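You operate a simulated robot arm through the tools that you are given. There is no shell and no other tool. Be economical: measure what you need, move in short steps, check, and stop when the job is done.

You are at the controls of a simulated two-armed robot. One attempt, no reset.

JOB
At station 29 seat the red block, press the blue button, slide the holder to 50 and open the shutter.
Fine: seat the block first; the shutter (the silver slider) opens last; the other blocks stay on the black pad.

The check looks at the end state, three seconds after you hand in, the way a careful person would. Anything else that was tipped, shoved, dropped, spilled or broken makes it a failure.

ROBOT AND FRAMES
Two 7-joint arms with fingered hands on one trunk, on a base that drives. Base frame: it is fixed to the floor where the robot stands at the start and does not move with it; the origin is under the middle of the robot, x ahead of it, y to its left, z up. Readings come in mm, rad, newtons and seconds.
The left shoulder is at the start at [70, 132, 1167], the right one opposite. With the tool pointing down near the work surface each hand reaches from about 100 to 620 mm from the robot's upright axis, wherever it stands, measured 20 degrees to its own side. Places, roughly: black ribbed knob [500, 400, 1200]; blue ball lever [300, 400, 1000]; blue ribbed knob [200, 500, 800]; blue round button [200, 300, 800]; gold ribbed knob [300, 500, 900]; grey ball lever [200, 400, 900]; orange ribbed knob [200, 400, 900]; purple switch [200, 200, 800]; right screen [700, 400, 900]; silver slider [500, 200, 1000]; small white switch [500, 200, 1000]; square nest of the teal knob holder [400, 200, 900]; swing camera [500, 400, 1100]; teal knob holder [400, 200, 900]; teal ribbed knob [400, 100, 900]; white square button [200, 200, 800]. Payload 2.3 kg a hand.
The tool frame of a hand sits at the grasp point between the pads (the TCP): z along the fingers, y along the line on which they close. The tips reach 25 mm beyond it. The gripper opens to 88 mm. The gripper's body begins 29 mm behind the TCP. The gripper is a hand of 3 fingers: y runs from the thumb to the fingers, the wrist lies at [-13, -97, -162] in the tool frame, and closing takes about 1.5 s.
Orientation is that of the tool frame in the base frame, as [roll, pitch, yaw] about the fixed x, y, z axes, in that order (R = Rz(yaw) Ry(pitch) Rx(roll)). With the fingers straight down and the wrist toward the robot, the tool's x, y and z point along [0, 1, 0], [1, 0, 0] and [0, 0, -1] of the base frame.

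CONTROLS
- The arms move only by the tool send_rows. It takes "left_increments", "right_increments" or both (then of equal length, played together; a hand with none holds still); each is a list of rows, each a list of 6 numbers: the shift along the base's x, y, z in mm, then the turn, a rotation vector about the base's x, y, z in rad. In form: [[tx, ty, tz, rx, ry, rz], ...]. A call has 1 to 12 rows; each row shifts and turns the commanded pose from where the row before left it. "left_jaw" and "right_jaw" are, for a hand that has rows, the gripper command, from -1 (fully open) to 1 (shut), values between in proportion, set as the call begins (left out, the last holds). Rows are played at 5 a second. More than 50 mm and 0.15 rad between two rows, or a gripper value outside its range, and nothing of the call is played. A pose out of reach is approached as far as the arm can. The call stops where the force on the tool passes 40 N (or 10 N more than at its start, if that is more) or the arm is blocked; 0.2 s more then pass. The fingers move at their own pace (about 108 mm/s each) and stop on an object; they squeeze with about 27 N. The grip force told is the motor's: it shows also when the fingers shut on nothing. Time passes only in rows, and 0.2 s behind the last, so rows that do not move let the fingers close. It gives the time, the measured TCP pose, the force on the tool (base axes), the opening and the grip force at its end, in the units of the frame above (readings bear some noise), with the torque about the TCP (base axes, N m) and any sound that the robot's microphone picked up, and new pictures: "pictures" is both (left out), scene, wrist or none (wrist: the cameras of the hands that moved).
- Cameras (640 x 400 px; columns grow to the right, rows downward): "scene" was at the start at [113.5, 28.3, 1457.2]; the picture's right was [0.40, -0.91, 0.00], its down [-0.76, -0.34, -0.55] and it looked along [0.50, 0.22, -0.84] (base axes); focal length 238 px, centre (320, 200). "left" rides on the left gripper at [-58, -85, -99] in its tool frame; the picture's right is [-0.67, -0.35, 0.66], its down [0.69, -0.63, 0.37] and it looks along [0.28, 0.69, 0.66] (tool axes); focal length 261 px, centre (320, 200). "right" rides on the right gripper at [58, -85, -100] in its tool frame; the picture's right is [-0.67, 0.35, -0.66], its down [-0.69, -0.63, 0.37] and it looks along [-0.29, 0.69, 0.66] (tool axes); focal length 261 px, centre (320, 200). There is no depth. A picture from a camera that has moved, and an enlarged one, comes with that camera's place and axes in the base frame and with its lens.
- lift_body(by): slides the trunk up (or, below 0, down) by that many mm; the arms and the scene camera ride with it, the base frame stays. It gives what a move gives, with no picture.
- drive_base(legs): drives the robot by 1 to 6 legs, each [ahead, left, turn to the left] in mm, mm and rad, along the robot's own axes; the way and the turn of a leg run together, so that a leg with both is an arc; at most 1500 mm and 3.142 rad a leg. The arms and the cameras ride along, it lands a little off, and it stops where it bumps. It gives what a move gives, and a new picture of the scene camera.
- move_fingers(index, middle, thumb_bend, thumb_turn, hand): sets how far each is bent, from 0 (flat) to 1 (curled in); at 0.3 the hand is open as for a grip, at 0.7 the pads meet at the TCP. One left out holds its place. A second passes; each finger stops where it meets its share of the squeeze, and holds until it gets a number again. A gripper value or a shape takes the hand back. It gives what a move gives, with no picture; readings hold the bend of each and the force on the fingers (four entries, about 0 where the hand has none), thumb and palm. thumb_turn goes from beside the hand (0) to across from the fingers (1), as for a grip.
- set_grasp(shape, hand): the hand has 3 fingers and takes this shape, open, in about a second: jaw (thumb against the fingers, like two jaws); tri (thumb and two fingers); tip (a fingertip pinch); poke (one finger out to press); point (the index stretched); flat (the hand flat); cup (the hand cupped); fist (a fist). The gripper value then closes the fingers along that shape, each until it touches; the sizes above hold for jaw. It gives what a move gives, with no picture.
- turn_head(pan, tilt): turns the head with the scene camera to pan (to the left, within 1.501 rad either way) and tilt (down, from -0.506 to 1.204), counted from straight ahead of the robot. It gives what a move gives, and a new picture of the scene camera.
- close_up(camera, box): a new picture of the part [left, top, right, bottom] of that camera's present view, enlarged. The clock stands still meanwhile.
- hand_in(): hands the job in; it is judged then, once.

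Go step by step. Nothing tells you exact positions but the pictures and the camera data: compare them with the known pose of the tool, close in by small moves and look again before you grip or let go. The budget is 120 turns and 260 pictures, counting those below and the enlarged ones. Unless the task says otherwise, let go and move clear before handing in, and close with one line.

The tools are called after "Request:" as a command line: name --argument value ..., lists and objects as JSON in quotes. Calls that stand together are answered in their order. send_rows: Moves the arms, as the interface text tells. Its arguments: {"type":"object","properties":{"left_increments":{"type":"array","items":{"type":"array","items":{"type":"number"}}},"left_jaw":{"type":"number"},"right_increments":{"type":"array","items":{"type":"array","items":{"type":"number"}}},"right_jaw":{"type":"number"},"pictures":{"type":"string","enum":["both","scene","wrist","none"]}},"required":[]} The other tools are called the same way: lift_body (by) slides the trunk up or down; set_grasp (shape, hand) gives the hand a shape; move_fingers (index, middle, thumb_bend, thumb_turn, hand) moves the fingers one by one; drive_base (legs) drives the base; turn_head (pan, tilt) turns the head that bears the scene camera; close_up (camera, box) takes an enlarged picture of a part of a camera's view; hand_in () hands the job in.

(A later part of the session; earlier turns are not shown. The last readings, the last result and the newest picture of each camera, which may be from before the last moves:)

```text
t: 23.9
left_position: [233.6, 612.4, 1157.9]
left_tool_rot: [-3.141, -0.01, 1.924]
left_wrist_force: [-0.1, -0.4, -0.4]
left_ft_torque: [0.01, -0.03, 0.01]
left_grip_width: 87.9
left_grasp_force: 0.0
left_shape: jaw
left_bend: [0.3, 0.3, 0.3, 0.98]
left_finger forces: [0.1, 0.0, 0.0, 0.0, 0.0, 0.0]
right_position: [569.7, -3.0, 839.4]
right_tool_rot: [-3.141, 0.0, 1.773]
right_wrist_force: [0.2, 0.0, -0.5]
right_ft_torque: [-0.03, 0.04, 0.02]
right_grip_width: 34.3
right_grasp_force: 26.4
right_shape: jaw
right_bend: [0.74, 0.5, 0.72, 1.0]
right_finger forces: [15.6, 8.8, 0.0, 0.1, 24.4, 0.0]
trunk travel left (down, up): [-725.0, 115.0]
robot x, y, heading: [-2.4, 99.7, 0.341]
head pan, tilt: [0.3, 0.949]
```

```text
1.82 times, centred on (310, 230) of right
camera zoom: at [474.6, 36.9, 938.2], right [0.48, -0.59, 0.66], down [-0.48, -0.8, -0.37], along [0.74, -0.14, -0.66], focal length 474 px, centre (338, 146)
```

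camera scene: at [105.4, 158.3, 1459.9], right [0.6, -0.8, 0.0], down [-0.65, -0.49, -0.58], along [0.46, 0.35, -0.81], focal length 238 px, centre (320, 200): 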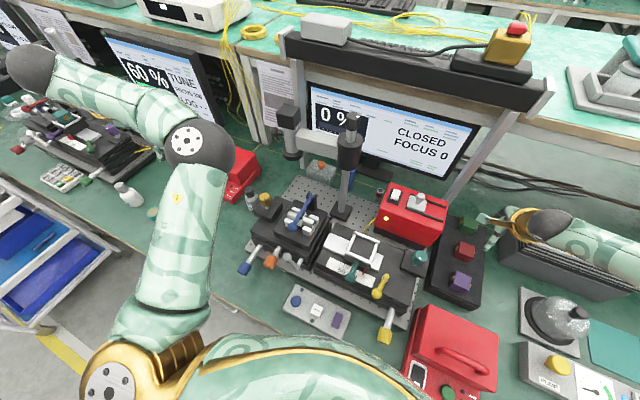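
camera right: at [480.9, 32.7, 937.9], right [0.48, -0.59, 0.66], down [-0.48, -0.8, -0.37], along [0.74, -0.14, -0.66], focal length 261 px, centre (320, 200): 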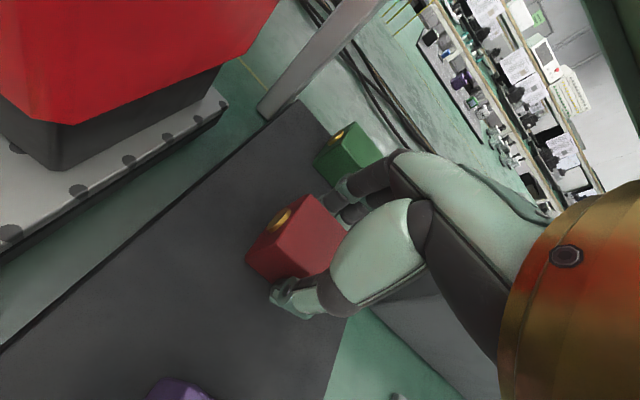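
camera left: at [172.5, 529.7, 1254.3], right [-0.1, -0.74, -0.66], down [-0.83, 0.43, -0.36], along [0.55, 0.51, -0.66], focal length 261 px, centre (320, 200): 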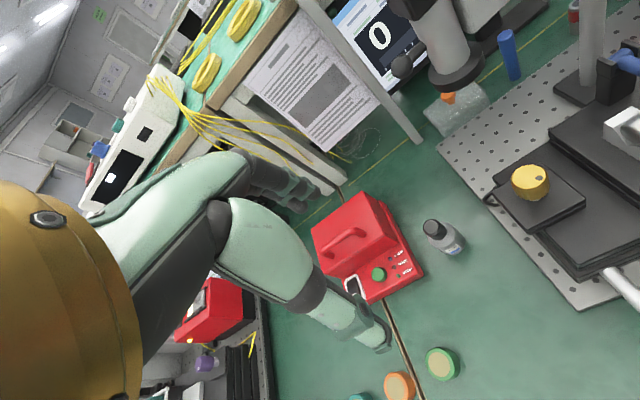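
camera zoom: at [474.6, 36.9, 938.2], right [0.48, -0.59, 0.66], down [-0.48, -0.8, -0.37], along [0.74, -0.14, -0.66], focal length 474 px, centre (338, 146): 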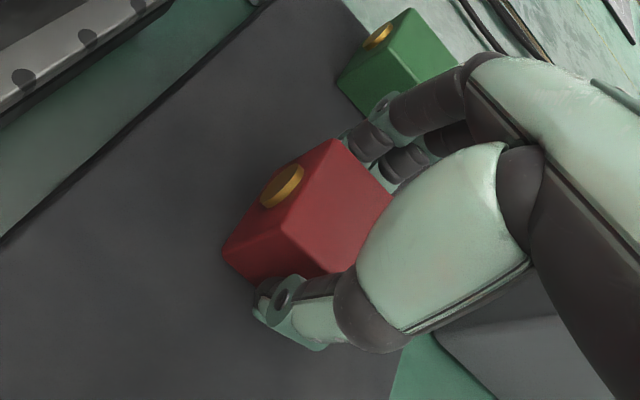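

The grip force is balanced (index+middle = thumb). Lifting slightly and checking.

Request:
send_rows --right_increments '[[0, 0, 15, 0, 0, 0], [0, 0, 35, 0, 0, 0], [0, 0, 45, 0, 0, 0], [0, 0, 45, 0, 0, 0]]' --pictures "both"

Request:
close_up --camera "right" --box '[220, 120, 400, 340]'

```text
t: 24.9
left_position: [232.2, 613.0, 1158.0]
left_tool_rot: [3.139, -0.007, 1.923]
left_wrist_force: [0.0, 0.3, -0.3]
left_ft_torque: [-0.02, -0.03, 0.0]
left_grip_width: 87.9
left_grasp_force: 0.0
left_shape: jaw
left_bend: [0.3, 0.3, 0.3, 0.98]
left_finger forces: [0.0, 0.0, 0.0, 0.0, 0.0, 0.0]
right_position: [565.7, 0.3, 983.0]
right_tool_rot: [-3.141, -0.002, 1.772]
right_wrist_force: [-0.8, 0.5, -0.5]
right_ft_torque: [-0.01, 0.01, 0.02]
right_grip_width: 34.3
right_grasp_force: 26.9
right_shape: jaw
right_bend: [0.74, 0.5, 0.73, 1.0]
right_finger forces: [15.7, 8.8, 0.0, 0.0, 24.5, 0.1]
trunk travel left (down, up): [-725.0, 115.0]
robot x, y, heading: [0.8, 95.9, 0.347]
head pan, tilt: [0.3, 0.949]
camera scene: at [103.2, 158.9, 1460.0], right [0.6, -0.8, 0.0], down [-0.65, -0.49, -0.58], along [0.47, 0.35, -0.81], focal length 238 px, centre (320, 200)
camera right: at [471.6, 39.8, 1079.3], right [0.47, -0.59, 0.66], down [-0.48, -0.8, -0.37], along [0.74, -0.14, -0.66], focal length 261 px, centre (320, 200)
```

scene: 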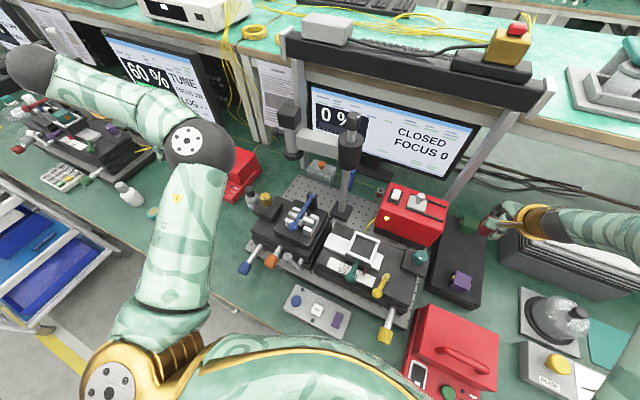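
right: 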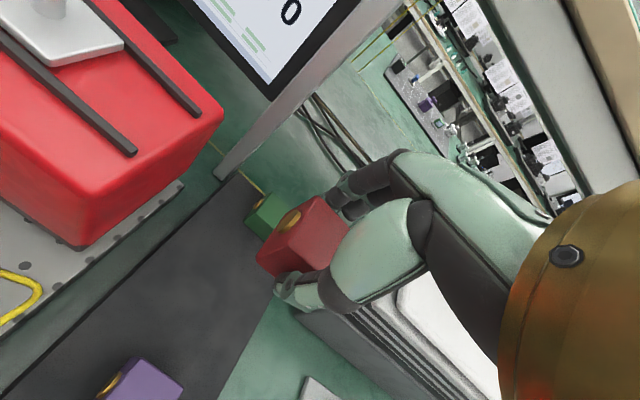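

```text
1.82 times, centred on (310, 230) of right
camera zoom: at [471.6, 39.8, 1079.3], right [0.47, -0.59, 0.66], down [-0.48, -0.8, -0.37], along [0.74, -0.14, -0.66], focal length 474 px, centre (338, 146)
```

zoom: 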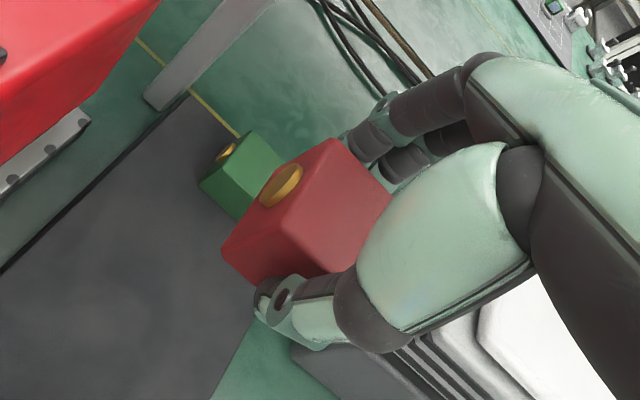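

The block is held firmly. I'll carry it up, back and over to above the nest (z≈1050).

Request:
send_rows --right_increments '[[-30, 0, 30, 0, 0, 0], [-40, 0, 20, 0, 0, 0], [-40, 10, 10, 0, 0, 0], [-40, 20, 0, 0, 0, 0], [-20, 40, 0, 0, 0, 0], [-15, 40, 0, 0, 0, 0], [-10, 40, 0, 0, 0, 0], [0, 40, 0, 0, 0, 0]]' --pictures "both"

Request:
close_up --camera "scene" --box '[290, 200, 430, 300]'

```text
t: 26.7
left_position: [235.2, 613.6, 1157.4]
left_tool_rot: [-3.14, -0.007, 1.92]
left_wrist_force: [-0.4, 0.4, 0.4]
left_ft_torque: [0.0, -0.02, 0.01]
left_grip_width: 87.5
left_grasp_force: 0.0
left_shape: jaw
left_bend: [0.3, 0.3, 0.3, 0.98]
left_finger forces: [0.0, 0.0, 0.0, 0.1, 0.0, 0.2]
right_position: [378.4, 179.5, 1039.7]
right_tool_rot: [-3.141, 0.003, 1.776]
right_wrist_force: [-0.6, -0.4, -0.7]
right_ft_torque: [0.0, 0.0, -0.02]
right_grip_width: 33.9
right_grasp_force: 27.2
right_shape: jaw
right_bend: [0.74, 0.5, 0.73, 1.0]
right_finger forces: [15.5, 8.8, 0.0, 0.0, 24.2, 0.0]
right hand out of reach, approached as far as the arm can: row 7
trunk travel left (down, up): [-725.0, 115.0]
robot x, y, heading: [0.5, 99.4, 0.34]
head pan, tilt: [0.3, 0.949]
camera scene: at [106.3, 159.0, 1459.8], right [0.6, -0.8, 0.0], down [-0.65, -0.49, -0.58], along [0.46, 0.35, -0.81], focal length 238 px, centre (320, 200)
camera right: at [284.1, 218.1, 1137.1], right [0.48, -0.58, 0.66], down [-0.48, -0.8, -0.36], along [0.74, -0.14, -0.66], focal length 261 px, centre (320, 200)
```

scene: 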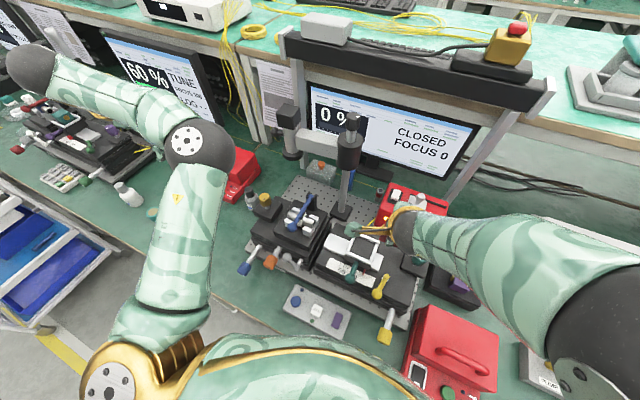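
right: 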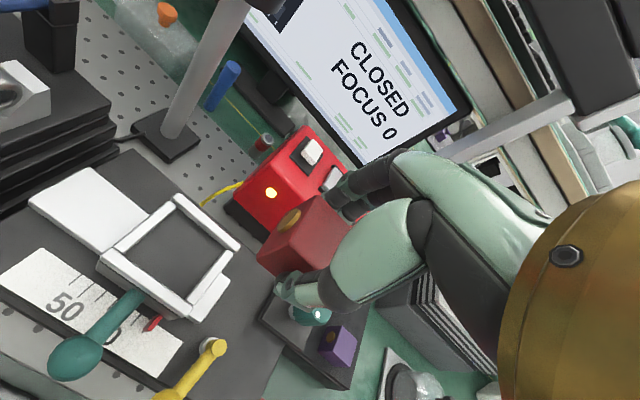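

```text
4.00 times, centred on (360, 250) of scene
camera zoom: at [106.3, 159.0, 1459.8], right [0.6, -0.8, 0.0], down [-0.65, -0.49, -0.58], along [0.46, 0.35, -0.81], focal length 953 px, centre (160, 0)
```

zoom: 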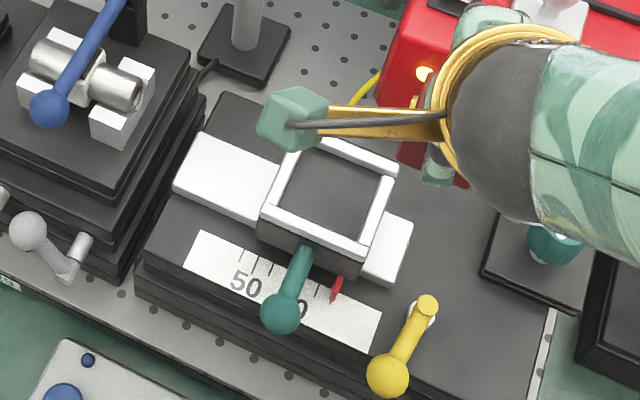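

The nest's rim is centred about [355,219,928]. I'll look closer to measure it and the held block.

Request:
close_up --camera "right" --box '[60, 160, 300, 350]'

Request:
close_up --camera "scene" --box '[322, 222, 402, 274]'

Request:
close_up --camera "right" --box '[240, 160, 380, 330]'

```text
2.11 times, centred on (180, 255) of right
camera zoom: at [284.1, 218.1, 1137.1], right [0.48, -0.58, 0.66], down [-0.48, -0.8, -0.36], along [0.74, -0.14, -0.66], focal length 549 px, centre (615, 84)
```

zoom: 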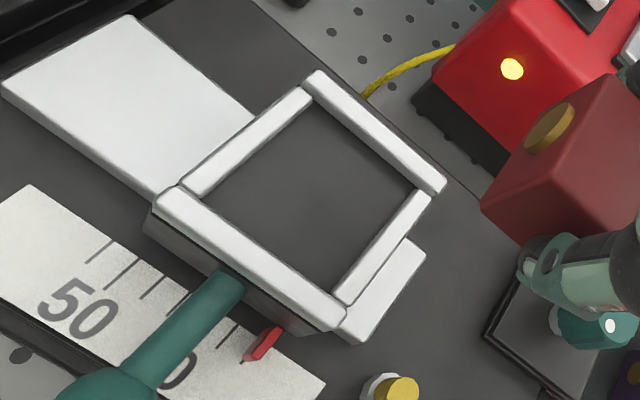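

```text
7.69 times, centred on (362, 248) of scene
camera zoom: at [106.3, 159.0, 1459.8], right [0.6, -0.8, 0.0], down [-0.65, -0.49, -0.58], along [0.46, 0.35, -0.81], focal length 1833 px, centre (-3, -169)
```

zoom: 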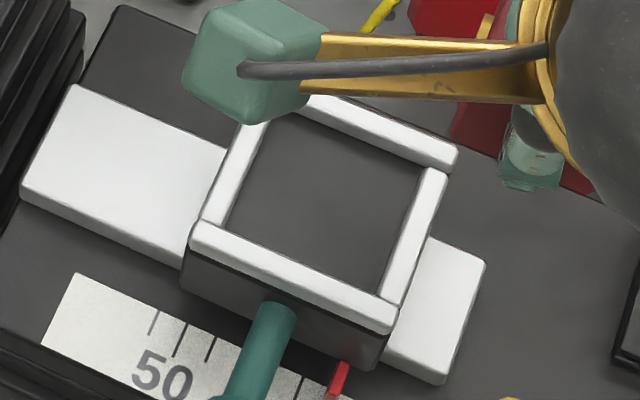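

```text
2.35 times, centred on (310, 245) of right
camera zoom: at [284.1, 218.1, 1137.1], right [0.48, -0.58, 0.66], down [-0.48, -0.8, -0.36], along [0.74, -0.14, -0.66], focal length 613 px, centre (344, 94)
```

zoom: 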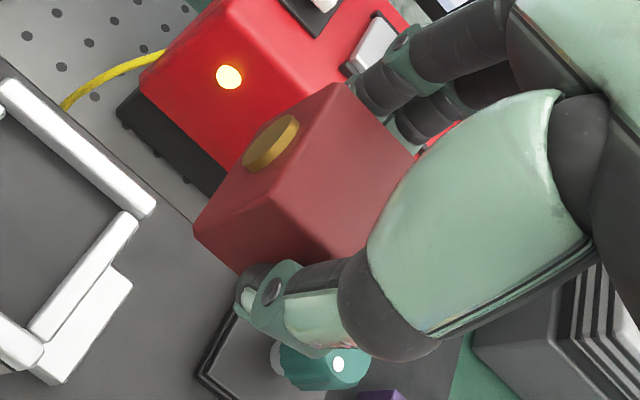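

The nest is a shallow 45×51 mm frame centred about [361,219], rim z≈926, yaw ≈0.21. The held block's centre is ≈(−2.6,−1) from the TCP. The arm is near its sideways limit, so I'll strafe the base 43 mm left, which carries the block over the nest.

Request:
drive_base --legs '[[0, 43, 0]]'

Request:
send_rows --right_increments '[[0, 0, -15, 0, 0, 0], [0, 0, -20, 0, 0, 0], [0, 0, -15, 0, 0, 0]]' --pictures "wrist"

Request:
close_up --camera "scene" --box '[300, 215, 420, 295]'

Request:
close_up --camera "right" --box '[180, 150, 400, 350]'

```text
t: 27.6
left_position: [221.9, 646.6, 1160.2]
left_tool_rot: [-3.141, -0.015, 1.921]
left_wrist_force: [0.2, -0.5, -0.4]
left_ft_torque: [0.06, 0.01, 0.02]
left_grip_width: 88.0
left_grasp_force: 0.0
left_shape: jaw
left_bend: [0.3, 0.3, 0.3, 0.98]
left_finger forces: [0.1, 0.2, 0.0, 0.1, 0.1, 0.1]
right_position: [364.2, 211.1, 1039.9]
right_tool_rot: [-3.141, -0.006, 1.77]
right_wrist_force: [1.1, -1.3, -1.0]
right_ft_torque: [0.04, 0.0, 0.04]
right_grip_width: 33.7
right_grasp_force: 26.9
right_shape: jaw
right_bend: [0.74, 0.5, 0.73, 1.0]
right_finger forces: [15.5, 8.7, 0.0, 0.1, 24.2, 0.0]
trunk travel left (down, up): [-725.0, 115.0]
robot x, y, heading: [-13.9, 136.2, 0.345]
head pan, tilt: [0.3, 0.949]
camera scene: at [92.8, 190.2, 1460.1], right [0.6, -0.8, -0.01], down [-0.65, -0.48, -0.58], along [0.46, 0.35, -0.81], focal length 238 px, centre (320, 200)
```

scene: 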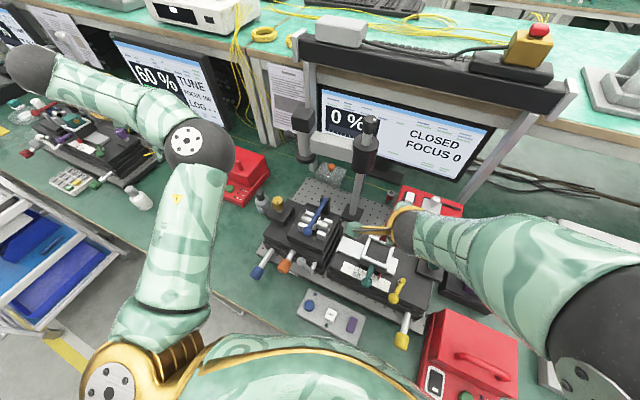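

```text
t: 28.4
left_position: [219.6, 651.4, 1157.8]
left_tool_rot: [3.141, -0.007, 1.921]
left_wrist_force: [-0.7, 0.6, 0.5]
left_ft_torque: [0.0, 0.02, -0.01]
left_grip_width: 87.9
left_grasp_force: 0.1
left_shape: jaw
left_bend: [0.3, 0.3, 0.3, 0.98]
left_finger forces: [0.0, 0.0, 0.1, 0.0, 0.0, 0.1]
right_position: [365.6, 220.6, 996.2]
right_tool_rot: [3.132, -0.021, 1.762]
right_wrist_force: [0.6, 0.0, 0.0]
right_ft_torque: [-0.01, -0.01, 0.01]
right_grip_width: 33.8
right_grasp_force: 26.7
right_shape: jaw
right_bend: [0.74, 0.5, 0.73, 1.0]
right_finger forces: [15.5, 8.6, 0.0, 0.0, 24.3, 0.0]
trunk travel left (down, up): [-725.0, 115.0]
robot x, y, heading: [-14.8, 136.3, 0.345]
head pan, tilt: [0.3, 0.949]
camera right: at [271.7, 258.4, 1095.7], right [0.47, -0.61, 0.64], down [-0.49, -0.78, -0.39], along [0.74, -0.13, -0.66], focal length 261 px, centre (320, 200)
```

right: 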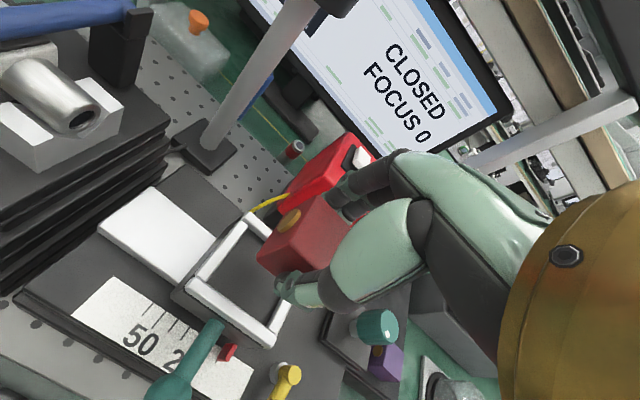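

```text
5.00 times, centred on (360, 255) of scene
camera zoom: at [90.7, 198.9, 1459.9], right [0.6, -0.8, 0.0], down [-0.65, -0.49, -0.58], along [0.47, 0.35, -0.81], focal length 1192 px, centre (120, -75)
```

zoom: 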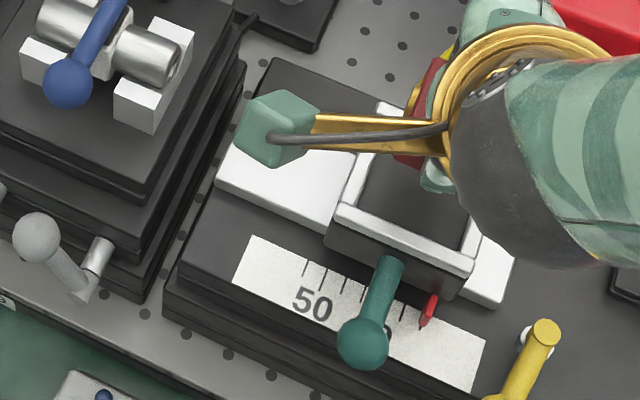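

```text
2.00 times, centred on (290, 250) of right
camera zoom: at [271.7, 258.4, 1095.7], right [0.47, -0.61, 0.64], down [-0.49, -0.78, -0.39], along [0.74, -0.13, -0.66], focal length 521 px, centre (380, 100)
```

zoom: 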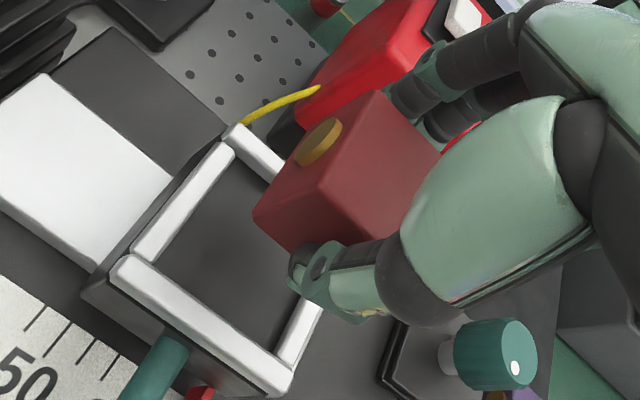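

The block hangs over the nest and lines up within about 2–3 mm. I'll correct the small tilt and yaw and go down to just above the rim.

Request:
send_rows --right_increments '[[0, 0, -10, -0.0224, 0.0054, 0.02], [0, -1, -10, 0, 0, 0], [0, 0, -8, 0, 0, 0], [0, 0, 0, 0, 0, 0]]' --pictures "wrist"

Request:
close_up --camera "right" --box '[220, 170, 400, 350]'

Request:
close_up --camera "scene" --box '[330, 225, 410, 285]'

```text
t: 29.4
left_position: [219.5, 652.6, 1157.4]
left_tool_rot: [3.14, -0.007, 1.921]
left_wrist_force: [0.1, -0.2, -0.2]
left_ft_torque: [0.0, 0.01, -0.01]
left_grip_width: 88.0
left_grasp_force: 0.1
left_shape: jaw
left_bend: [0.3, 0.3, 0.3, 0.98]
left_finger forces: [0.0, 0.0, 0.0, 0.1, 0.0, 0.1]
right_position: [367.0, 218.0, 965.5]
right_tool_rot: [-3.135, 0.0, 1.772]
right_wrist_force: [1.0, 1.9, 9.8]
right_ft_torque: [0.08, -0.23, 0.05]
right_grip_width: 33.8
right_grasp_force: 26.7
right_shape: jaw
right_bend: [0.74, 0.5, 0.73, 1.0]
right_finger forces: [17.0, 10.3, 0.1, 0.0, 25.1, 0.1]
trunk travel left (down, up): [-725.0, 115.0]
robot x, y, heading: [-14.8, 137.7, 0.342]
head pan, tilt: [0.3, 0.949]
camera right: at [272.8, 256.4, 1064.3], right [0.48, -0.58, 0.65], down [-0.48, -0.8, -0.36], along [0.73, -0.14, -0.67], focal length 261 px, centre (320, 200)
```

right: 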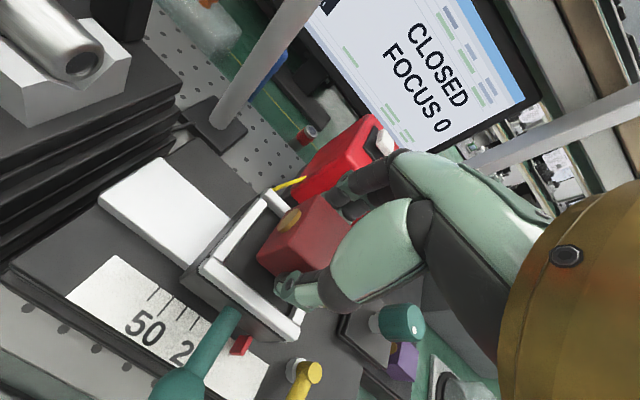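

```text
2.22 times, centred on (310, 260) of right
camera zoom: at [272.8, 256.4, 1064.3], right [0.48, -0.58, 0.65], down [-0.48, -0.8, -0.36], along [0.73, -0.14, -0.67], focal length 579 px, centre (342, 67)
```

zoom: 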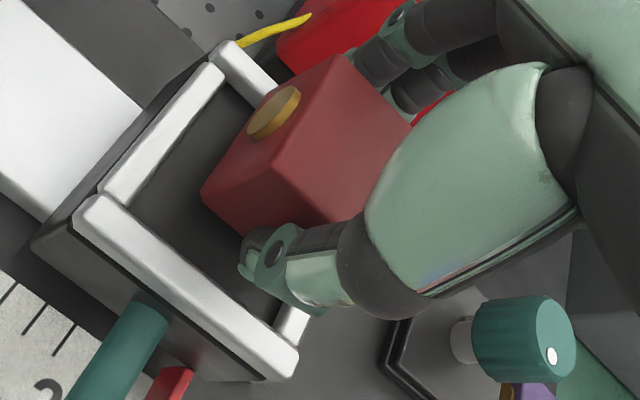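

```text
6.67 times, centred on (370, 255) of scene
camera zoom: at [88.6, 199.0, 1460.2], right [0.6, -0.8, 0.0], down [-0.65, -0.49, -0.58], along [0.47, 0.35, -0.81], focal length 1589 px, centre (-13, -167)
```

zoom: 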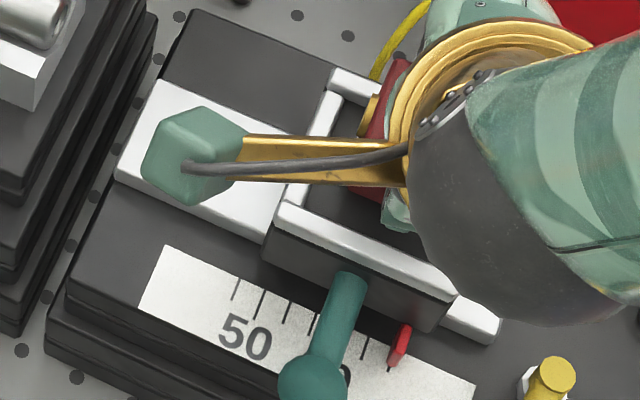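

The block's far edge landed on the far rail (9.8 N at +23 mm x), so it must go about 8 mm toward −x and 2 mm +y. Lift, shift, and look.

Request:
send_rows --right_increments '[[0, 0, 6, -0.006, 0, 0.01], [-8, 2, 0, 0, 0, 0], [0, 0, 0, 0, 0, 0]]' --pictures "none"

Request:
close_up --camera "right" --box '[220, 170, 400, 350]'

Request:
close_up --camera "scene" --box '[330, 225, 410, 285]'

```text
t: 30.2
left_position: [219.8, 652.0, 1156.1]
left_tool_rot: [-3.141, -0.006, 1.921]
left_wrist_force: [0.3, -0.5, 0.1]
left_ft_torque: [0.01, 0.01, -0.06]
left_grip_width: 87.7
left_grasp_force: 0.0
left_shape: jaw
left_bend: [0.3, 0.3, 0.3, 0.98]
left_finger forces: [0.0, 0.0, 0.0, 0.1, 0.1, 0.0]
right_position: [357.8, 217.7, 971.8]
right_tool_rot: [-3.122, -0.012, 1.77]
right_wrist_force: [0.3, 0.5, -0.2]
right_ft_torque: [-0.02, 0.0, -0.04]
right_grip_width: 33.8
right_grasp_force: 26.6
right_shape: jaw
right_bend: [0.74, 0.5, 0.73, 1.0]
right_finger forces: [17.0, 9.4, 0.0, 0.0, 26.4, 0.0]
trunk travel left (down, up): [-725.0, 115.0]
robot x, y, heading: [-12.8, 139.1, 0.343]
head pan, tilt: [0.3, 0.949]
```

```text
2.22 times, centred on (310, 260) of right
camera zoom: at [266.2, 257.0, 1072.3], right [0.49, -0.59, 0.64], down [-0.49, -0.79, -0.36], along [0.72, -0.14, -0.68], focal length 579 px, centre (342, 67)
```

zoom: 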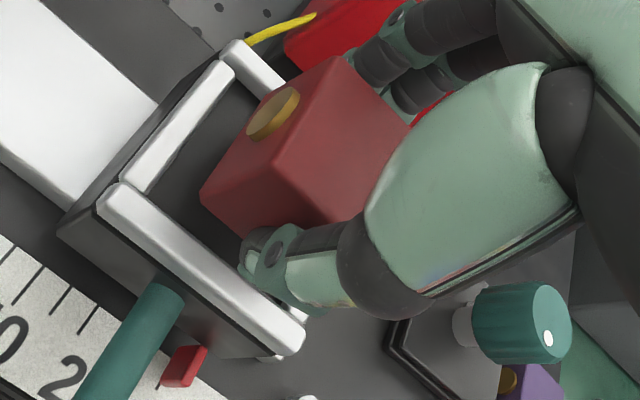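

```text
6.67 times, centred on (370, 255) of scene
camera zoom: at [89.8, 198.6, 1459.9], right [0.6, -0.8, 0.0], down [-0.65, -0.49, -0.58], along [0.47, 0.35, -0.81], focal length 1589 px, centre (-13, -167)
```

zoom: 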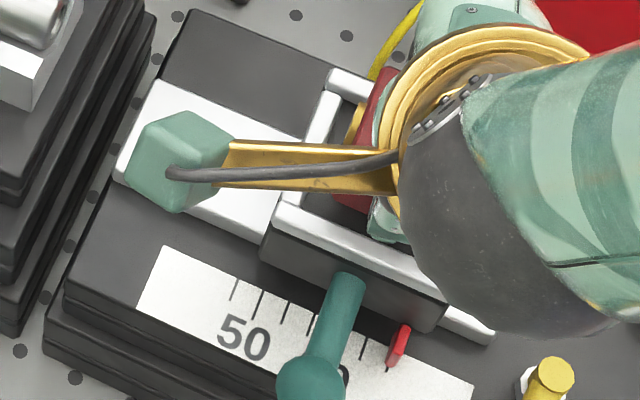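

The arm is near a joint limit (a small tilt creeps in). Raising the trunk should ease the posture; the hand rides up, then I lower it back.

Request:
lift_body --by 90

Request:
send_rows --right_increments '[[0, 0, -25, 0, 0, 0], [0, 0, -25, 0, 0, 0], [0, 0, -25, 0, 0, 0], [0, 0, -10, 0, 0, 0], [0, 0, 0, 0, 0, 0]]' --pictures "none"

```text
t: 31.4
left_position: [218.8, 651.0, 1248.4]
left_tool_rot: [-3.141, -0.009, 1.921]
left_wrist_force: [0.2, 0.0, -0.2]
left_ft_torque: [0.06, -0.03, 0.02]
left_grip_width: 87.6
left_grasp_force: 0.1
left_shape: jaw
left_bend: [0.3, 0.3, 0.3, 0.98]
left_finger forces: [0.0, 0.0, 0.0, 0.0, 0.0, 0.0]
right_position: [356.7, 219.3, 1064.6]
right_tool_rot: [-3.127, -0.015, 1.773]
right_wrist_force: [0.6, 0.4, -1.1]
right_ft_torque: [0.01, 0.0, 0.0]
right_grip_width: 34.0
right_grasp_force: 27.1
right_shape: jaw
right_bend: [0.74, 0.5, 0.73, 1.0]
right_finger forces: [17.2, 9.2, 0.1, 0.0, 26.4, 0.1]
trunk travel left (down, up): [-815.0, 25.0]
robot x, y, heading: [-15.3, 139.4, 0.339]
head pan, tilt: [0.3, 0.949]
```

```text
t: 32.6
left_position: [220.0, 652.8, 1247.4]
left_tool_rot: [-3.14, -0.008, 1.922]
left_wrist_force: [-0.4, 0.0, -0.2]
left_ft_torque: [-0.03, 0.05, 0.06]
left_grip_width: 87.9
left_grasp_force: 0.0
left_shape: jaw
left_bend: [0.3, 0.3, 0.3, 0.98]
left_finger forces: [0.1, 0.0, 0.0, 0.0, 0.0, 0.1]
right_position: [354.9, 220.4, 972.8]
right_tool_rot: [-3.131, 0.029, 1.801]
right_wrist_force: [0.0, 0.1, -1.0]
right_ft_torque: [-0.02, -0.01, 0.02]
right_grip_width: 33.9
right_grasp_force: 27.3
right_shape: jaw
right_bend: [0.74, 0.5, 0.73, 1.0]
right_finger forces: [16.9, 9.2, 0.0, 0.0, 26.2, 0.0]
trunk travel left (down, up): [-815.0, 25.0]
robot x, y, heading: [-12.7, 133.5, 0.344]
head pan, tilt: [0.3, 0.949]
```

Request:
send_rows --right_increments '[[2, 0, 0, 0.015, -0.002, -0.01], [2, 0, 0, 0.0156, -0.0017, -0.009], [0, 0, 0, 0, 0, 0]]' --pictures "none"

Request:
close_up --camera "right" --box '[220, 170, 400, 350]'

Request:
close_up --camera "scene" --box '[330, 225, 410, 285]'

```text
t: 33.5
left_position: [219.8, 651.4, 1247.2]
left_tool_rot: [-3.141, -0.009, 1.924]
left_wrist_force: [0.0, -0.1, 0.7]
left_ft_torque: [0.02, -0.01, -0.01]
left_grip_width: 88.0
left_grasp_force: 0.1
left_shape: jaw
left_bend: [0.3, 0.3, 0.3, 0.98]
left_finger forces: [0.0, 0.0, 0.0, 0.0, 0.1, 0.1]
right_position: [359.8, 220.4, 973.1]
right_tool_rot: [-3.14, -0.003, 1.78]
right_wrist_force: [1.3, 0.4, 0.2]
right_ft_torque: [0.0, 0.0, -0.04]
right_grip_width: 34.0
right_grasp_force: 26.6
right_shape: jaw
right_bend: [0.74, 0.5, 0.73, 1.0]
right_finger forces: [16.9, 9.2, 0.0, 0.1, 26.1, 0.0]
trunk travel left (down, up): [-815.0, 25.0]
robot x, y, heading: [-14.0, 138.0, 0.342]
head pan, tilt: [0.3, 0.949]
```

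```text
2.22 times, centred on (310, 260) of right
camera zoom: at [265.0, 258.1, 1070.5], right [0.48, -0.58, 0.65], down [-0.47, -0.8, -0.37], along [0.74, -0.13, -0.66], focal length 579 px, centre (342, 67)
```

zoom: 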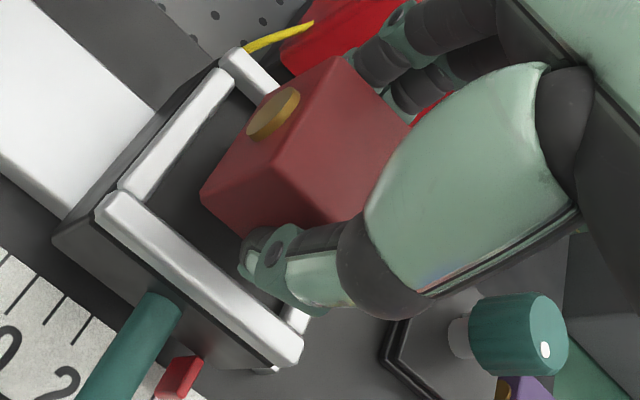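

```text
6.67 times, centred on (370, 255) of scene
camera zoom: at [90.3, 198.3, 1549.9], right [0.6, -0.8, 0.0], down [-0.65, -0.49, -0.58], along [0.47, 0.35, -0.81], focal length 1589 px, centre (-13, -167)
```

zoom: 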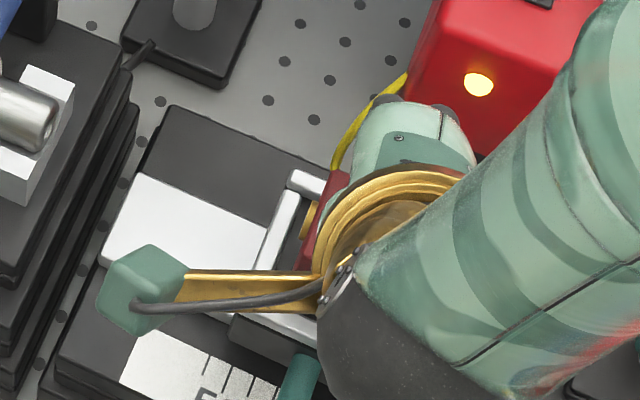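

Now level and aligned: block centre ≈(360,219.5), nest centre ≈(359.5,219.5). Lowering straight down gently.

Request:
send_rows --right_increments '[[0, 0, -5, 0, 0, 0], [0, 0, -4, 0, 0, 0], [0, 0, -3, 0, 0, 0], [0, 0, -2, 0, 0, 0], [0, 0, 0, 0, 0, 0]]' --pictures "none"

Request:
close_up --camera "right" --box '[220, 170, 400, 350]'

```text
t: 34.6
left_position: [214.5, 650.8, 1249.7]
left_tool_rot: [3.137, -0.006, 1.922]
left_wrist_force: [-0.4, 0.1, -0.2]
left_ft_torque: [0.01, 0.01, 0.0]
left_grip_width: 88.1
left_grasp_force: 0.1
left_shape: jaw
left_bend: [0.3, 0.3, 0.3, 0.98]
left_finger forces: [0.0, 0.0, 0.1, 0.0, 0.0, 0.0]
right_position: [355.3, 217.5, 961.6]
right_tool_rot: [3.133, -0.003, 1.781]
right_wrist_force: [1.9, -0.3, 34.7]
right_ft_torque: [0.02, 0.78, 0.0]
right_grip_width: 35.5
right_grasp_force: 26.8
right_shape: jaw
right_bend: [0.74, 0.49, 0.75, 1.0]
right_finger forces: [19.8, 11.5, 0.1, 0.1, 66.5, 0.1]
trunk travel left (down, up): [-815.0, 25.0]
robot x, y, heading: [-13.8, 136.3, 0.344]
head pan, tilt: [0.3, 0.949]
```

```text
2.22 times, centred on (310, 260) of right
camera zoom: at [261.4, 256.7, 1059.4], right [0.48, -0.59, 0.66], down [-0.47, -0.8, -0.37], along [0.74, -0.13, -0.66], focal length 579 px, centre (342, 67)
```

zoom: 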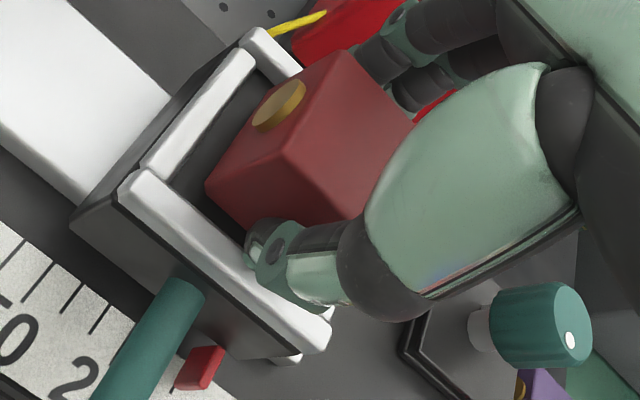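

The thumb rests on the near rail, so the hand can't go lower, but the block's bottom is just below the rail top and centred. I'll relieve the force by 1 mm and release it to drop the last few mm.

Request:
send_rows --right_increments '[[0, 0, 1.5, 0, 0, 0], [0, 0, 0, 0, 0, 0]]' --pictures "none"

Request:
close_up --camera "right" --box '[220, 170, 400, 350]'

```text
t: 35.2
left_position: [218.1, 651.2, 1249.3]
left_tool_rot: [3.137, -0.007, 1.923]
left_wrist_force: [-0.4, -0.9, 0.6]
left_ft_torque: [-0.01, 0.02, 0.0]
left_grip_width: 87.7
left_grasp_force: 0.1
left_shape: jaw
left_bend: [0.3, 0.3, 0.3, 0.98]
left_finger forces: [0.1, 0.0, 0.0, 0.1, 0.1, 0.1]
right_position: [357.2, 218.2, 962.1]
right_tool_rot: [3.14, -0.005, 1.781]
right_wrist_force: [2.4, 0.8, 22.8]
right_ft_torque: [-0.03, 0.48, 0.02]
right_grip_width: 35.6
right_grasp_force: 27.2
right_shape: jaw
right_bend: [0.74, 0.49, 0.76, 1.0]
right_finger forces: [19.3, 11.9, 0.1, 0.0, 54.0, 0.1]
trunk travel left (down, up): [-815.0, 25.0]
robot x, y, heading: [-12.9, 135.5, 0.343]
head pan, tilt: [0.3, 0.949]
```

```text
2.22 times, centred on (310, 260) of right
camera zoom: at [261.7, 256.9, 1059.7], right [0.48, -0.58, 0.65], down [-0.47, -0.8, -0.37], along [0.74, -0.13, -0.66], focal length 579 px, centre (342, 67)
```

zoom: 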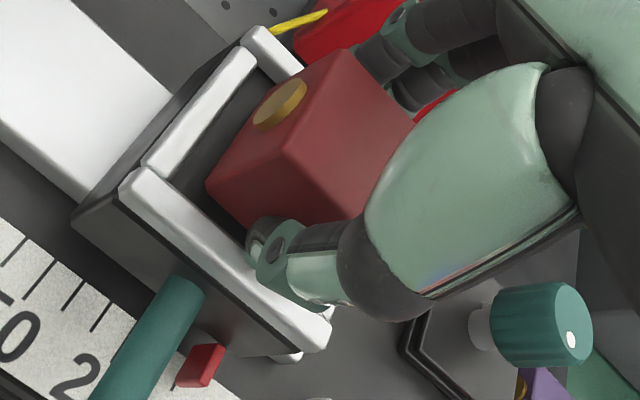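

Request:
send_rows --right_increments '[[0, 0, 1.5, 0, 0, 0], [0, 0, 0, 0, 0, 0]]' --pictures "none"

Request:
send_rows --right_increments '[[0, 0, 0, 0, 0, 0], [0, 0, 0, 0, 0, 0], [0, 0, 0, 0, 0, 0], [0, 0, 0, 0, 0, 0]]' --right_jaw -0.6 --pictures "none"

Request:
close_up --camera "right" --box '[220, 170, 400, 350]'

```text
t: 35.9
left_position: [218.8, 652.0, 1248.0]
left_tool_rot: [3.14, -0.008, 1.921]
left_wrist_force: [-0.4, -0.5, 0.5]
left_ft_torque: [0.0, 0.02, 0.01]
left_grip_width: 87.7
left_grasp_force: 0.0
left_shape: jaw
left_bend: [0.3, 0.3, 0.3, 0.98]
left_finger forces: [0.1, 0.0, 0.1, 0.0, 0.0, 0.0]
right_position: [357.2, 218.3, 961.9]
right_tool_rot: [-3.139, -0.004, 1.782]
right_wrist_force: [-0.1, 0.3, 7.2]
right_ft_torque: [-0.02, 0.21, 0.01]
right_grip_width: 35.2
right_grasp_force: 26.8
right_shape: jaw
right_bend: [0.74, 0.49, 0.76, 1.0]
right_finger forces: [18.5, 10.0, 0.0, 0.1, 34.0, 0.1]
trunk travel left (down, up): [-815.0, 25.0]
robot x, y, heading: [-12.4, 141.6, 0.344]
head pan, tilt: [0.3, 0.949]
```

```text
t: 36.9
left_position: [219.4, 651.3, 1248.9]
left_tool_rot: [3.14, -0.009, 1.921]
left_wrist_force: [0.6, -0.2, -0.4]
left_ft_torque: [-0.02, 0.02, -0.02]
left_grip_width: 87.7
left_grasp_force: 0.0
left_shape: jaw
left_bend: [0.3, 0.3, 0.3, 0.98]
left_finger forces: [0.0, 0.0, 0.0, 0.0, 0.0, 0.0]
right_position: [359.5, 220.0, 962.7]
right_tool_rot: [-3.141, -0.002, 1.783]
right_wrist_force: [-0.5, 0.0, 0.2]
right_ft_torque: [-0.01, 0.02, -0.03]
right_grip_width: 70.6
right_grasp_force: 0.1
right_shape: jaw
right_bend: [0.27, 0.34, 0.49, 0.99]
right_finger forces: [0.0, 0.0, 0.1, 0.0, 0.0, 0.0]
trunk travel left (down, up): [-815.0, 25.0]
robot x, y, heading: [-18.1, 136.5, 0.341]
head pan, tilt: [0.3, 0.949]
```

```text
2.22 times, centred on (310, 260) of right
camera zoom: at [264.2, 256.9, 1060.4], right [0.48, -0.58, 0.65], down [-0.47, -0.8, -0.37], along [0.74, -0.13, -0.66], focal length 579 px, centre (342, 67)
```

zoom: 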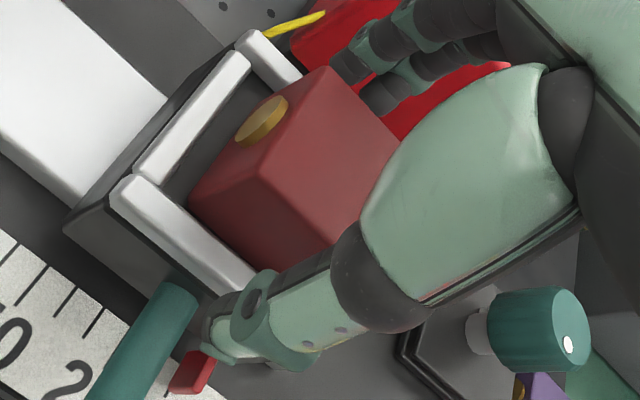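

The block dropped into the frame. Opening fully and rising to inspect.

Request:
send_rows --right_increments '[[0, 0, 5, 0, 0, 0], [0, 0, 20, 0, 0, 0], [0, 0, 30, 0, 0, 0], [0, -20, 30, 0, 0, 0], [0, -30, 20, 0, 0, 0], [10, -40, 0, 0, 0, 0], [10, -40, 0, 0, 0, 0]]' --pictures "both"

Request:
close_up --camera "scene" --box '[310, 225, 410, 300]'

Request:
close_up --camera "right" --box '[60, 140, 260, 350]'

```text
t: 38.5
left_position: [220.3, 649.5, 1248.4]
left_tool_rot: [-3.14, -0.01, 1.921]
left_wrist_force: [-0.3, 0.6, -0.9]
left_ft_torque: [-0.01, -0.01, 0.02]
left_grip_width: 87.8
left_grasp_force: 0.0
left_shape: jaw
left_bend: [0.3, 0.3, 0.3, 0.98]
left_finger forces: [0.1, 0.0, 0.0, 0.1, 0.0, 0.0]
right_position: [382.4, 84.7, 1065.9]
right_tool_rot: [3.141, -0.007, 1.781]
right_wrist_force: [0.6, 0.1, 0.3]
right_ft_torque: [0.01, 0.04, -0.01]
right_grip_width: 70.6
right_grasp_force: 0.1
right_shape: jaw
right_bend: [0.27, 0.34, 0.49, 0.99]
right_finger forces: [0.1, 0.0, 0.0, 0.0, 0.0, 0.0]
trunk travel left (down, up): [-815.0, 25.0]
robot x, y, heading: [-16.6, 141.7, 0.345]
head pan, tilt: [0.3, 0.949]
camera scene: at [91.2, 195.3, 1550.0], right [0.6, -0.8, 0.0], down [-0.65, -0.49, -0.58], along [0.47, 0.35, -0.81], focal length 238 px, centre (320, 200)
camera right: at [288.8, 122.7, 1164.0], right [0.48, -0.59, 0.65], down [-0.47, -0.8, -0.37], along [0.74, -0.13, -0.66], focal length 261 px, centre (320, 200)
```

scene: 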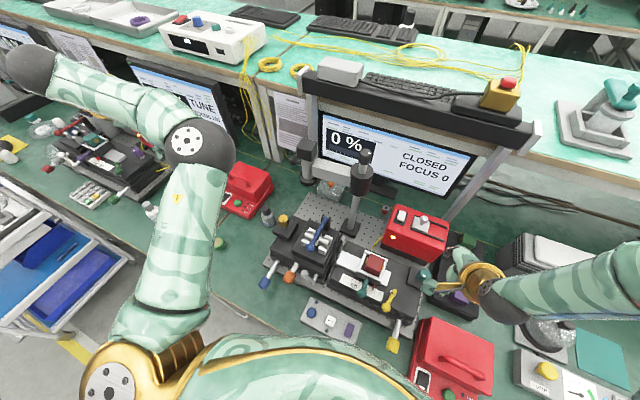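
right: 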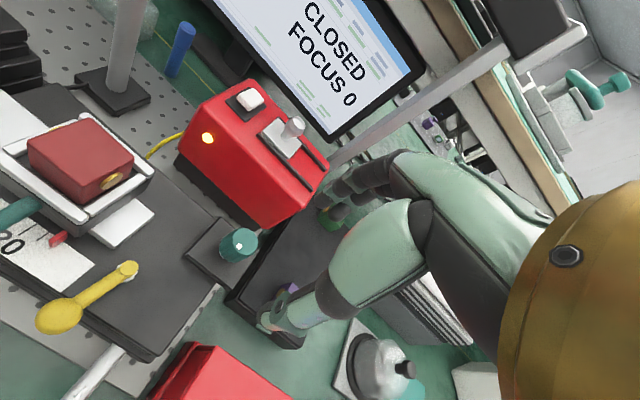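

```text
5.33 times, centred on (360, 262) of scene
camera zoom: at [91.2, 195.3, 1550.0], right [0.6, -0.8, 0.0], down [-0.65, -0.49, -0.58], along [0.47, 0.35, -0.81], focal length 1271 px, centre (107, -133)
```

zoom: 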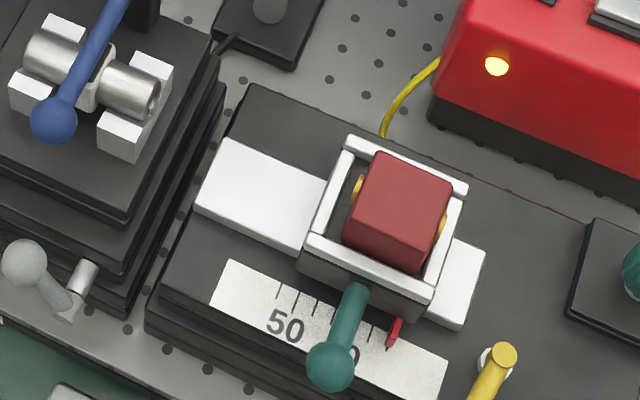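

```text
1.90 times, centred on (160, 245) of right
camera zoom: at [288.8, 122.7, 1164.0], right [0.48, -0.59, 0.65], down [-0.47, -0.8, -0.37], along [0.74, -0.13, -0.66], focal length 496 px, centre (625, 114)
```

zoom: 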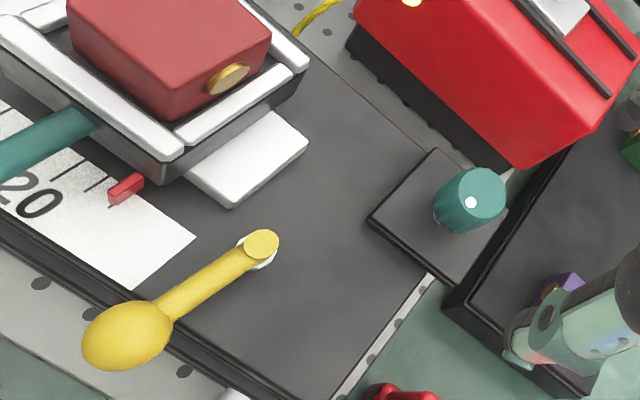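

The red block sits flat inside the white rails. Next is the blue button; I'll measure it from this new viewpoint and re-read the scale.

Request:
close_up --camera "scene" --box '[290, 285, 380, 345]'

Request:
close_up --camera "right" --box '[0, 100, 170, 340]'

```text
6.67 times, centred on (335, 315) of scene
camera zoom: at [91.2, 195.3, 1550.0], right [0.6, -0.8, 0.0], down [-0.65, -0.49, -0.58], along [0.47, 0.35, -0.81], focal length 1589 px, centre (220, -567)
```

zoom: 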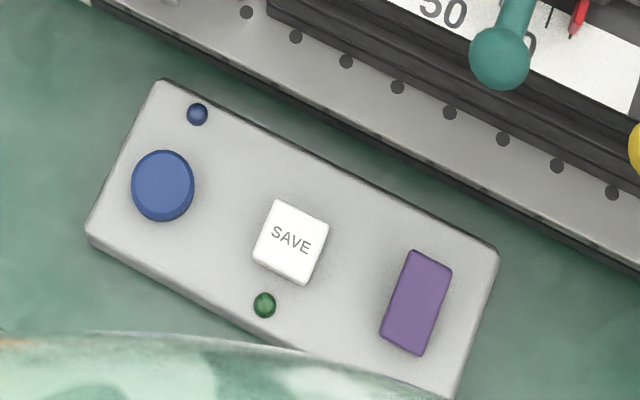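

```text
1.67 times, centred on (85, 220) of right
camera zoom: at [288.8, 122.7, 1164.0], right [0.48, -0.59, 0.65], down [-0.47, -0.8, -0.37], along [0.74, -0.13, -0.66], focal length 434 px, centre (712, 167)
```

zoom: 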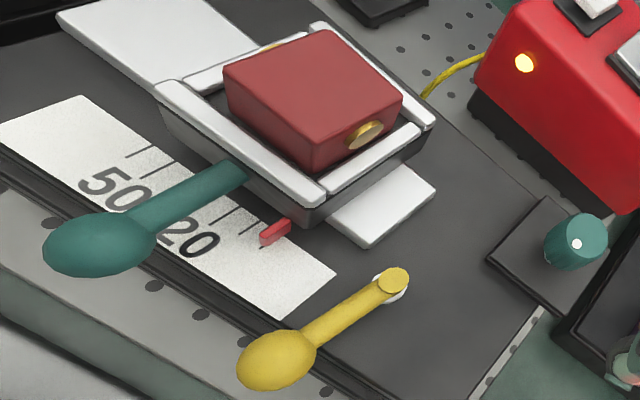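

The blue button is at about [186,299,792]. I'll bring the left hand over it with its fingers closed as a pusher.

Request:
send_rows --left_increments '[[-4, -44, -10, 0, 0, 0], [-4, -44, -15, 0, 0, 0], [-4, -44, -15, 0, 0, 0], [-4, -44, -15, 0, 0, 0], [-4, -44, -15, 0, 0, 0], [-4, -44, -15, 0, 0, 0], [-4, -44, -20, 0, 0, 0], [-4, -43, -20, 0, 0, 0]]' --left_jaw 1 --pictures "both"

```text
t: 40.2
left_position: [202.8, 531.2, 1194.9]
left_tool_rot: [-3.14, -0.007, 1.919]
left_wrist_force: [-0.4, 0.2, 0.0]
left_ft_torque: [0.01, -0.02, -0.03]
left_grip_width: 0.1
left_grasp_force: 27.3
left_shape: jaw
left_bend: [0.7, 0.7, 0.36, 1.0]
left_finger forces: [0.1, 0.0, 0.0, 0.0, 0.0, 0.0]
left hand out of reach, approached as far as the arm can: row 3, 4, 5, 6, 7, 8
right_position: [381.9, 86.0, 1066.5]
right_tool_rot: [3.141, -0.003, 1.781]
right_wrist_force: [-0.2, -0.7, 0.7]
right_ft_torque: [0.03, -0.03, 0.04]
right_grip_width: 70.2
right_grasp_force: 0.0
right_shape: jaw
right_bend: [0.27, 0.34, 0.49, 0.99]
right_finger forces: [0.0, 0.0, 0.1, 0.0, 0.0, 0.0]
trunk travel left (down, up): [-815.0, 25.0]
robot x, y, heading: [-15.1, 135.6, 0.345]
head pan, tilt: [0.3, 0.949]
camera scene: at [89.9, 197.6, 1550.0], right [0.6, -0.8, 0.0], down [-0.65, -0.49, -0.58], along [0.47, 0.35, -0.81], focal length 238 px, centre (320, 200)
camera left: at [142.6, 447.0, 1292.3], right [-0.1, -0.74, -0.66], down [-0.83, 0.43, -0.36], along [0.55, 0.51, -0.66], focal length 261 px, centre (320, 200)
```

scene: 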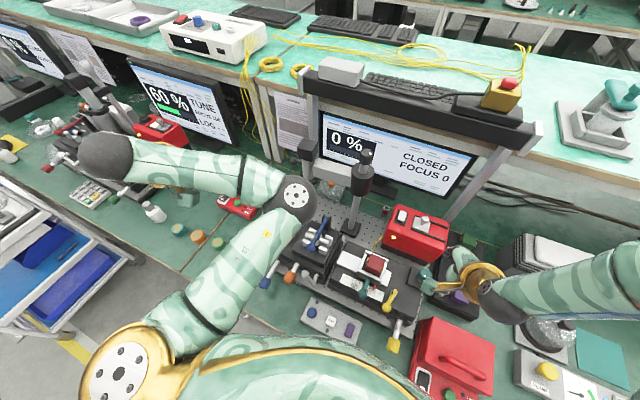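
left: 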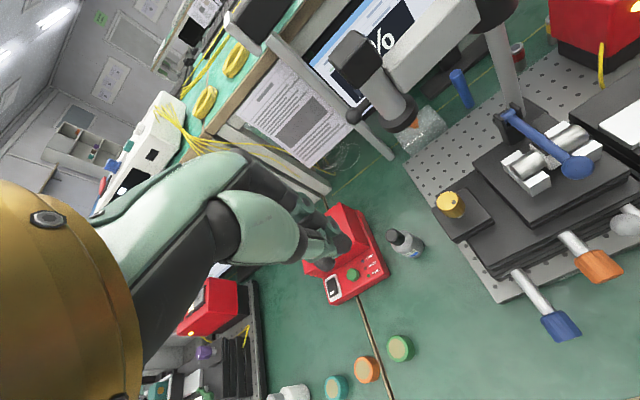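

From here the left arm can't reach inward. It's simpler to do the rest with the right hand: I'll pull the left hand back and shift the base about 145 mm to the left.

Request:
send_rows --left_increments '[[-20, 10, 20, 0, 0, 0], [-20, 10, 20, 0, 0, 0], [-20, 10, 20, 0, 0, 0]]' --right_increments '[[-15, 0, 15, 0, 0, 0], [-15, 0, 15, 0, 0, 0], [-15, 0, 15, 0, 0, 0]]' --right_jaw 1 --pictures "none"

Request:
drive_base --legs '[[49, 136, 0]]'

```text
t: 41.0
left_position: [140.9, 561.7, 1257.0]
left_tool_rot: [3.138, -0.007, 1.922]
left_wrist_force: [-0.3, 0.9, 0.2]
left_ft_torque: [0.0, -0.02, -0.03]
left_grip_width: 0.0
left_grasp_force: 27.0
left_shape: jaw
left_bend: [0.7, 0.7, 0.36, 1.0]
left_finger forces: [0.1, 0.0, 0.1, 0.1, 0.0, 0.1]
right_position: [365.0, 101.2, 1114.5]
right_tool_rot: [-3.139, -0.002, 1.782]
right_wrist_force: [-0.5, -0.2, 1.1]
right_ft_torque: [-0.02, 0.01, 0.01]
right_grip_width: 0.0
right_grasp_force: 26.9
right_shape: jaw
right_bend: [0.7, 0.7, 0.36, 1.0]
right_finger forces: [0.0, 0.0, 0.0, 0.0, 0.0, 0.0]
right hand out of reach, approached as far as the arm can: row 1, 2, 3
trunk travel left (down, up): [-815.0, 25.0]
robot x, y, heading: [-14.6, 141.4, 0.346]
head pan, tilt: [0.3, 0.949]
```

```text
t: 42.4
left_position: [144.2, 698.5, 1257.3]
left_tool_rot: [3.141, -0.01, 1.917]
left_wrist_force: [0.1, -0.7, 0.3]
left_ft_torque: [0.03, 0.05, 0.02]
left_grip_width: 0.1
left_grasp_force: 27.0
left_shape: jaw
left_bend: [0.7, 0.7, 0.36, 1.0]
left_finger forces: [0.0, 0.0, 0.0, 0.0, 0.1, 0.0]
right_position: [366.8, 239.4, 1112.8]
right_tool_rot: [-3.141, -0.006, 1.779]
right_wrist_force: [0.8, -0.1, 0.0]
right_ft_torque: [0.0, 0.02, -0.03]
right_grip_width: 0.0
right_grasp_force: 26.4
right_shape: jaw
right_bend: [0.7, 0.7, 0.36, 1.0]
right_finger forces: [0.0, 0.1, 0.0, 0.0, 0.1, 0.0]
trunk travel left (down, up): [-815.0, 25.0]
robot x, y, heading: [-11.9, 278.7, 0.342]
head pan, tilt: [0.3, 0.949]
camera scene: at [91.0, 334.5, 1550.2], right [0.6, -0.8, 0.0], down [-0.65, -0.48, -0.58], along [0.47, 0.35, -0.81], focal length 238 px, centre (320, 200)
```

scene: 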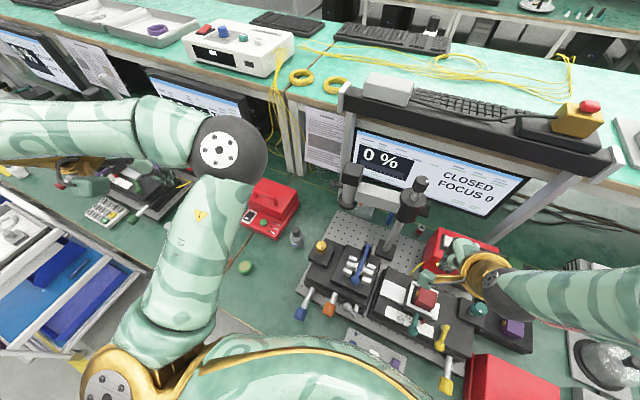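

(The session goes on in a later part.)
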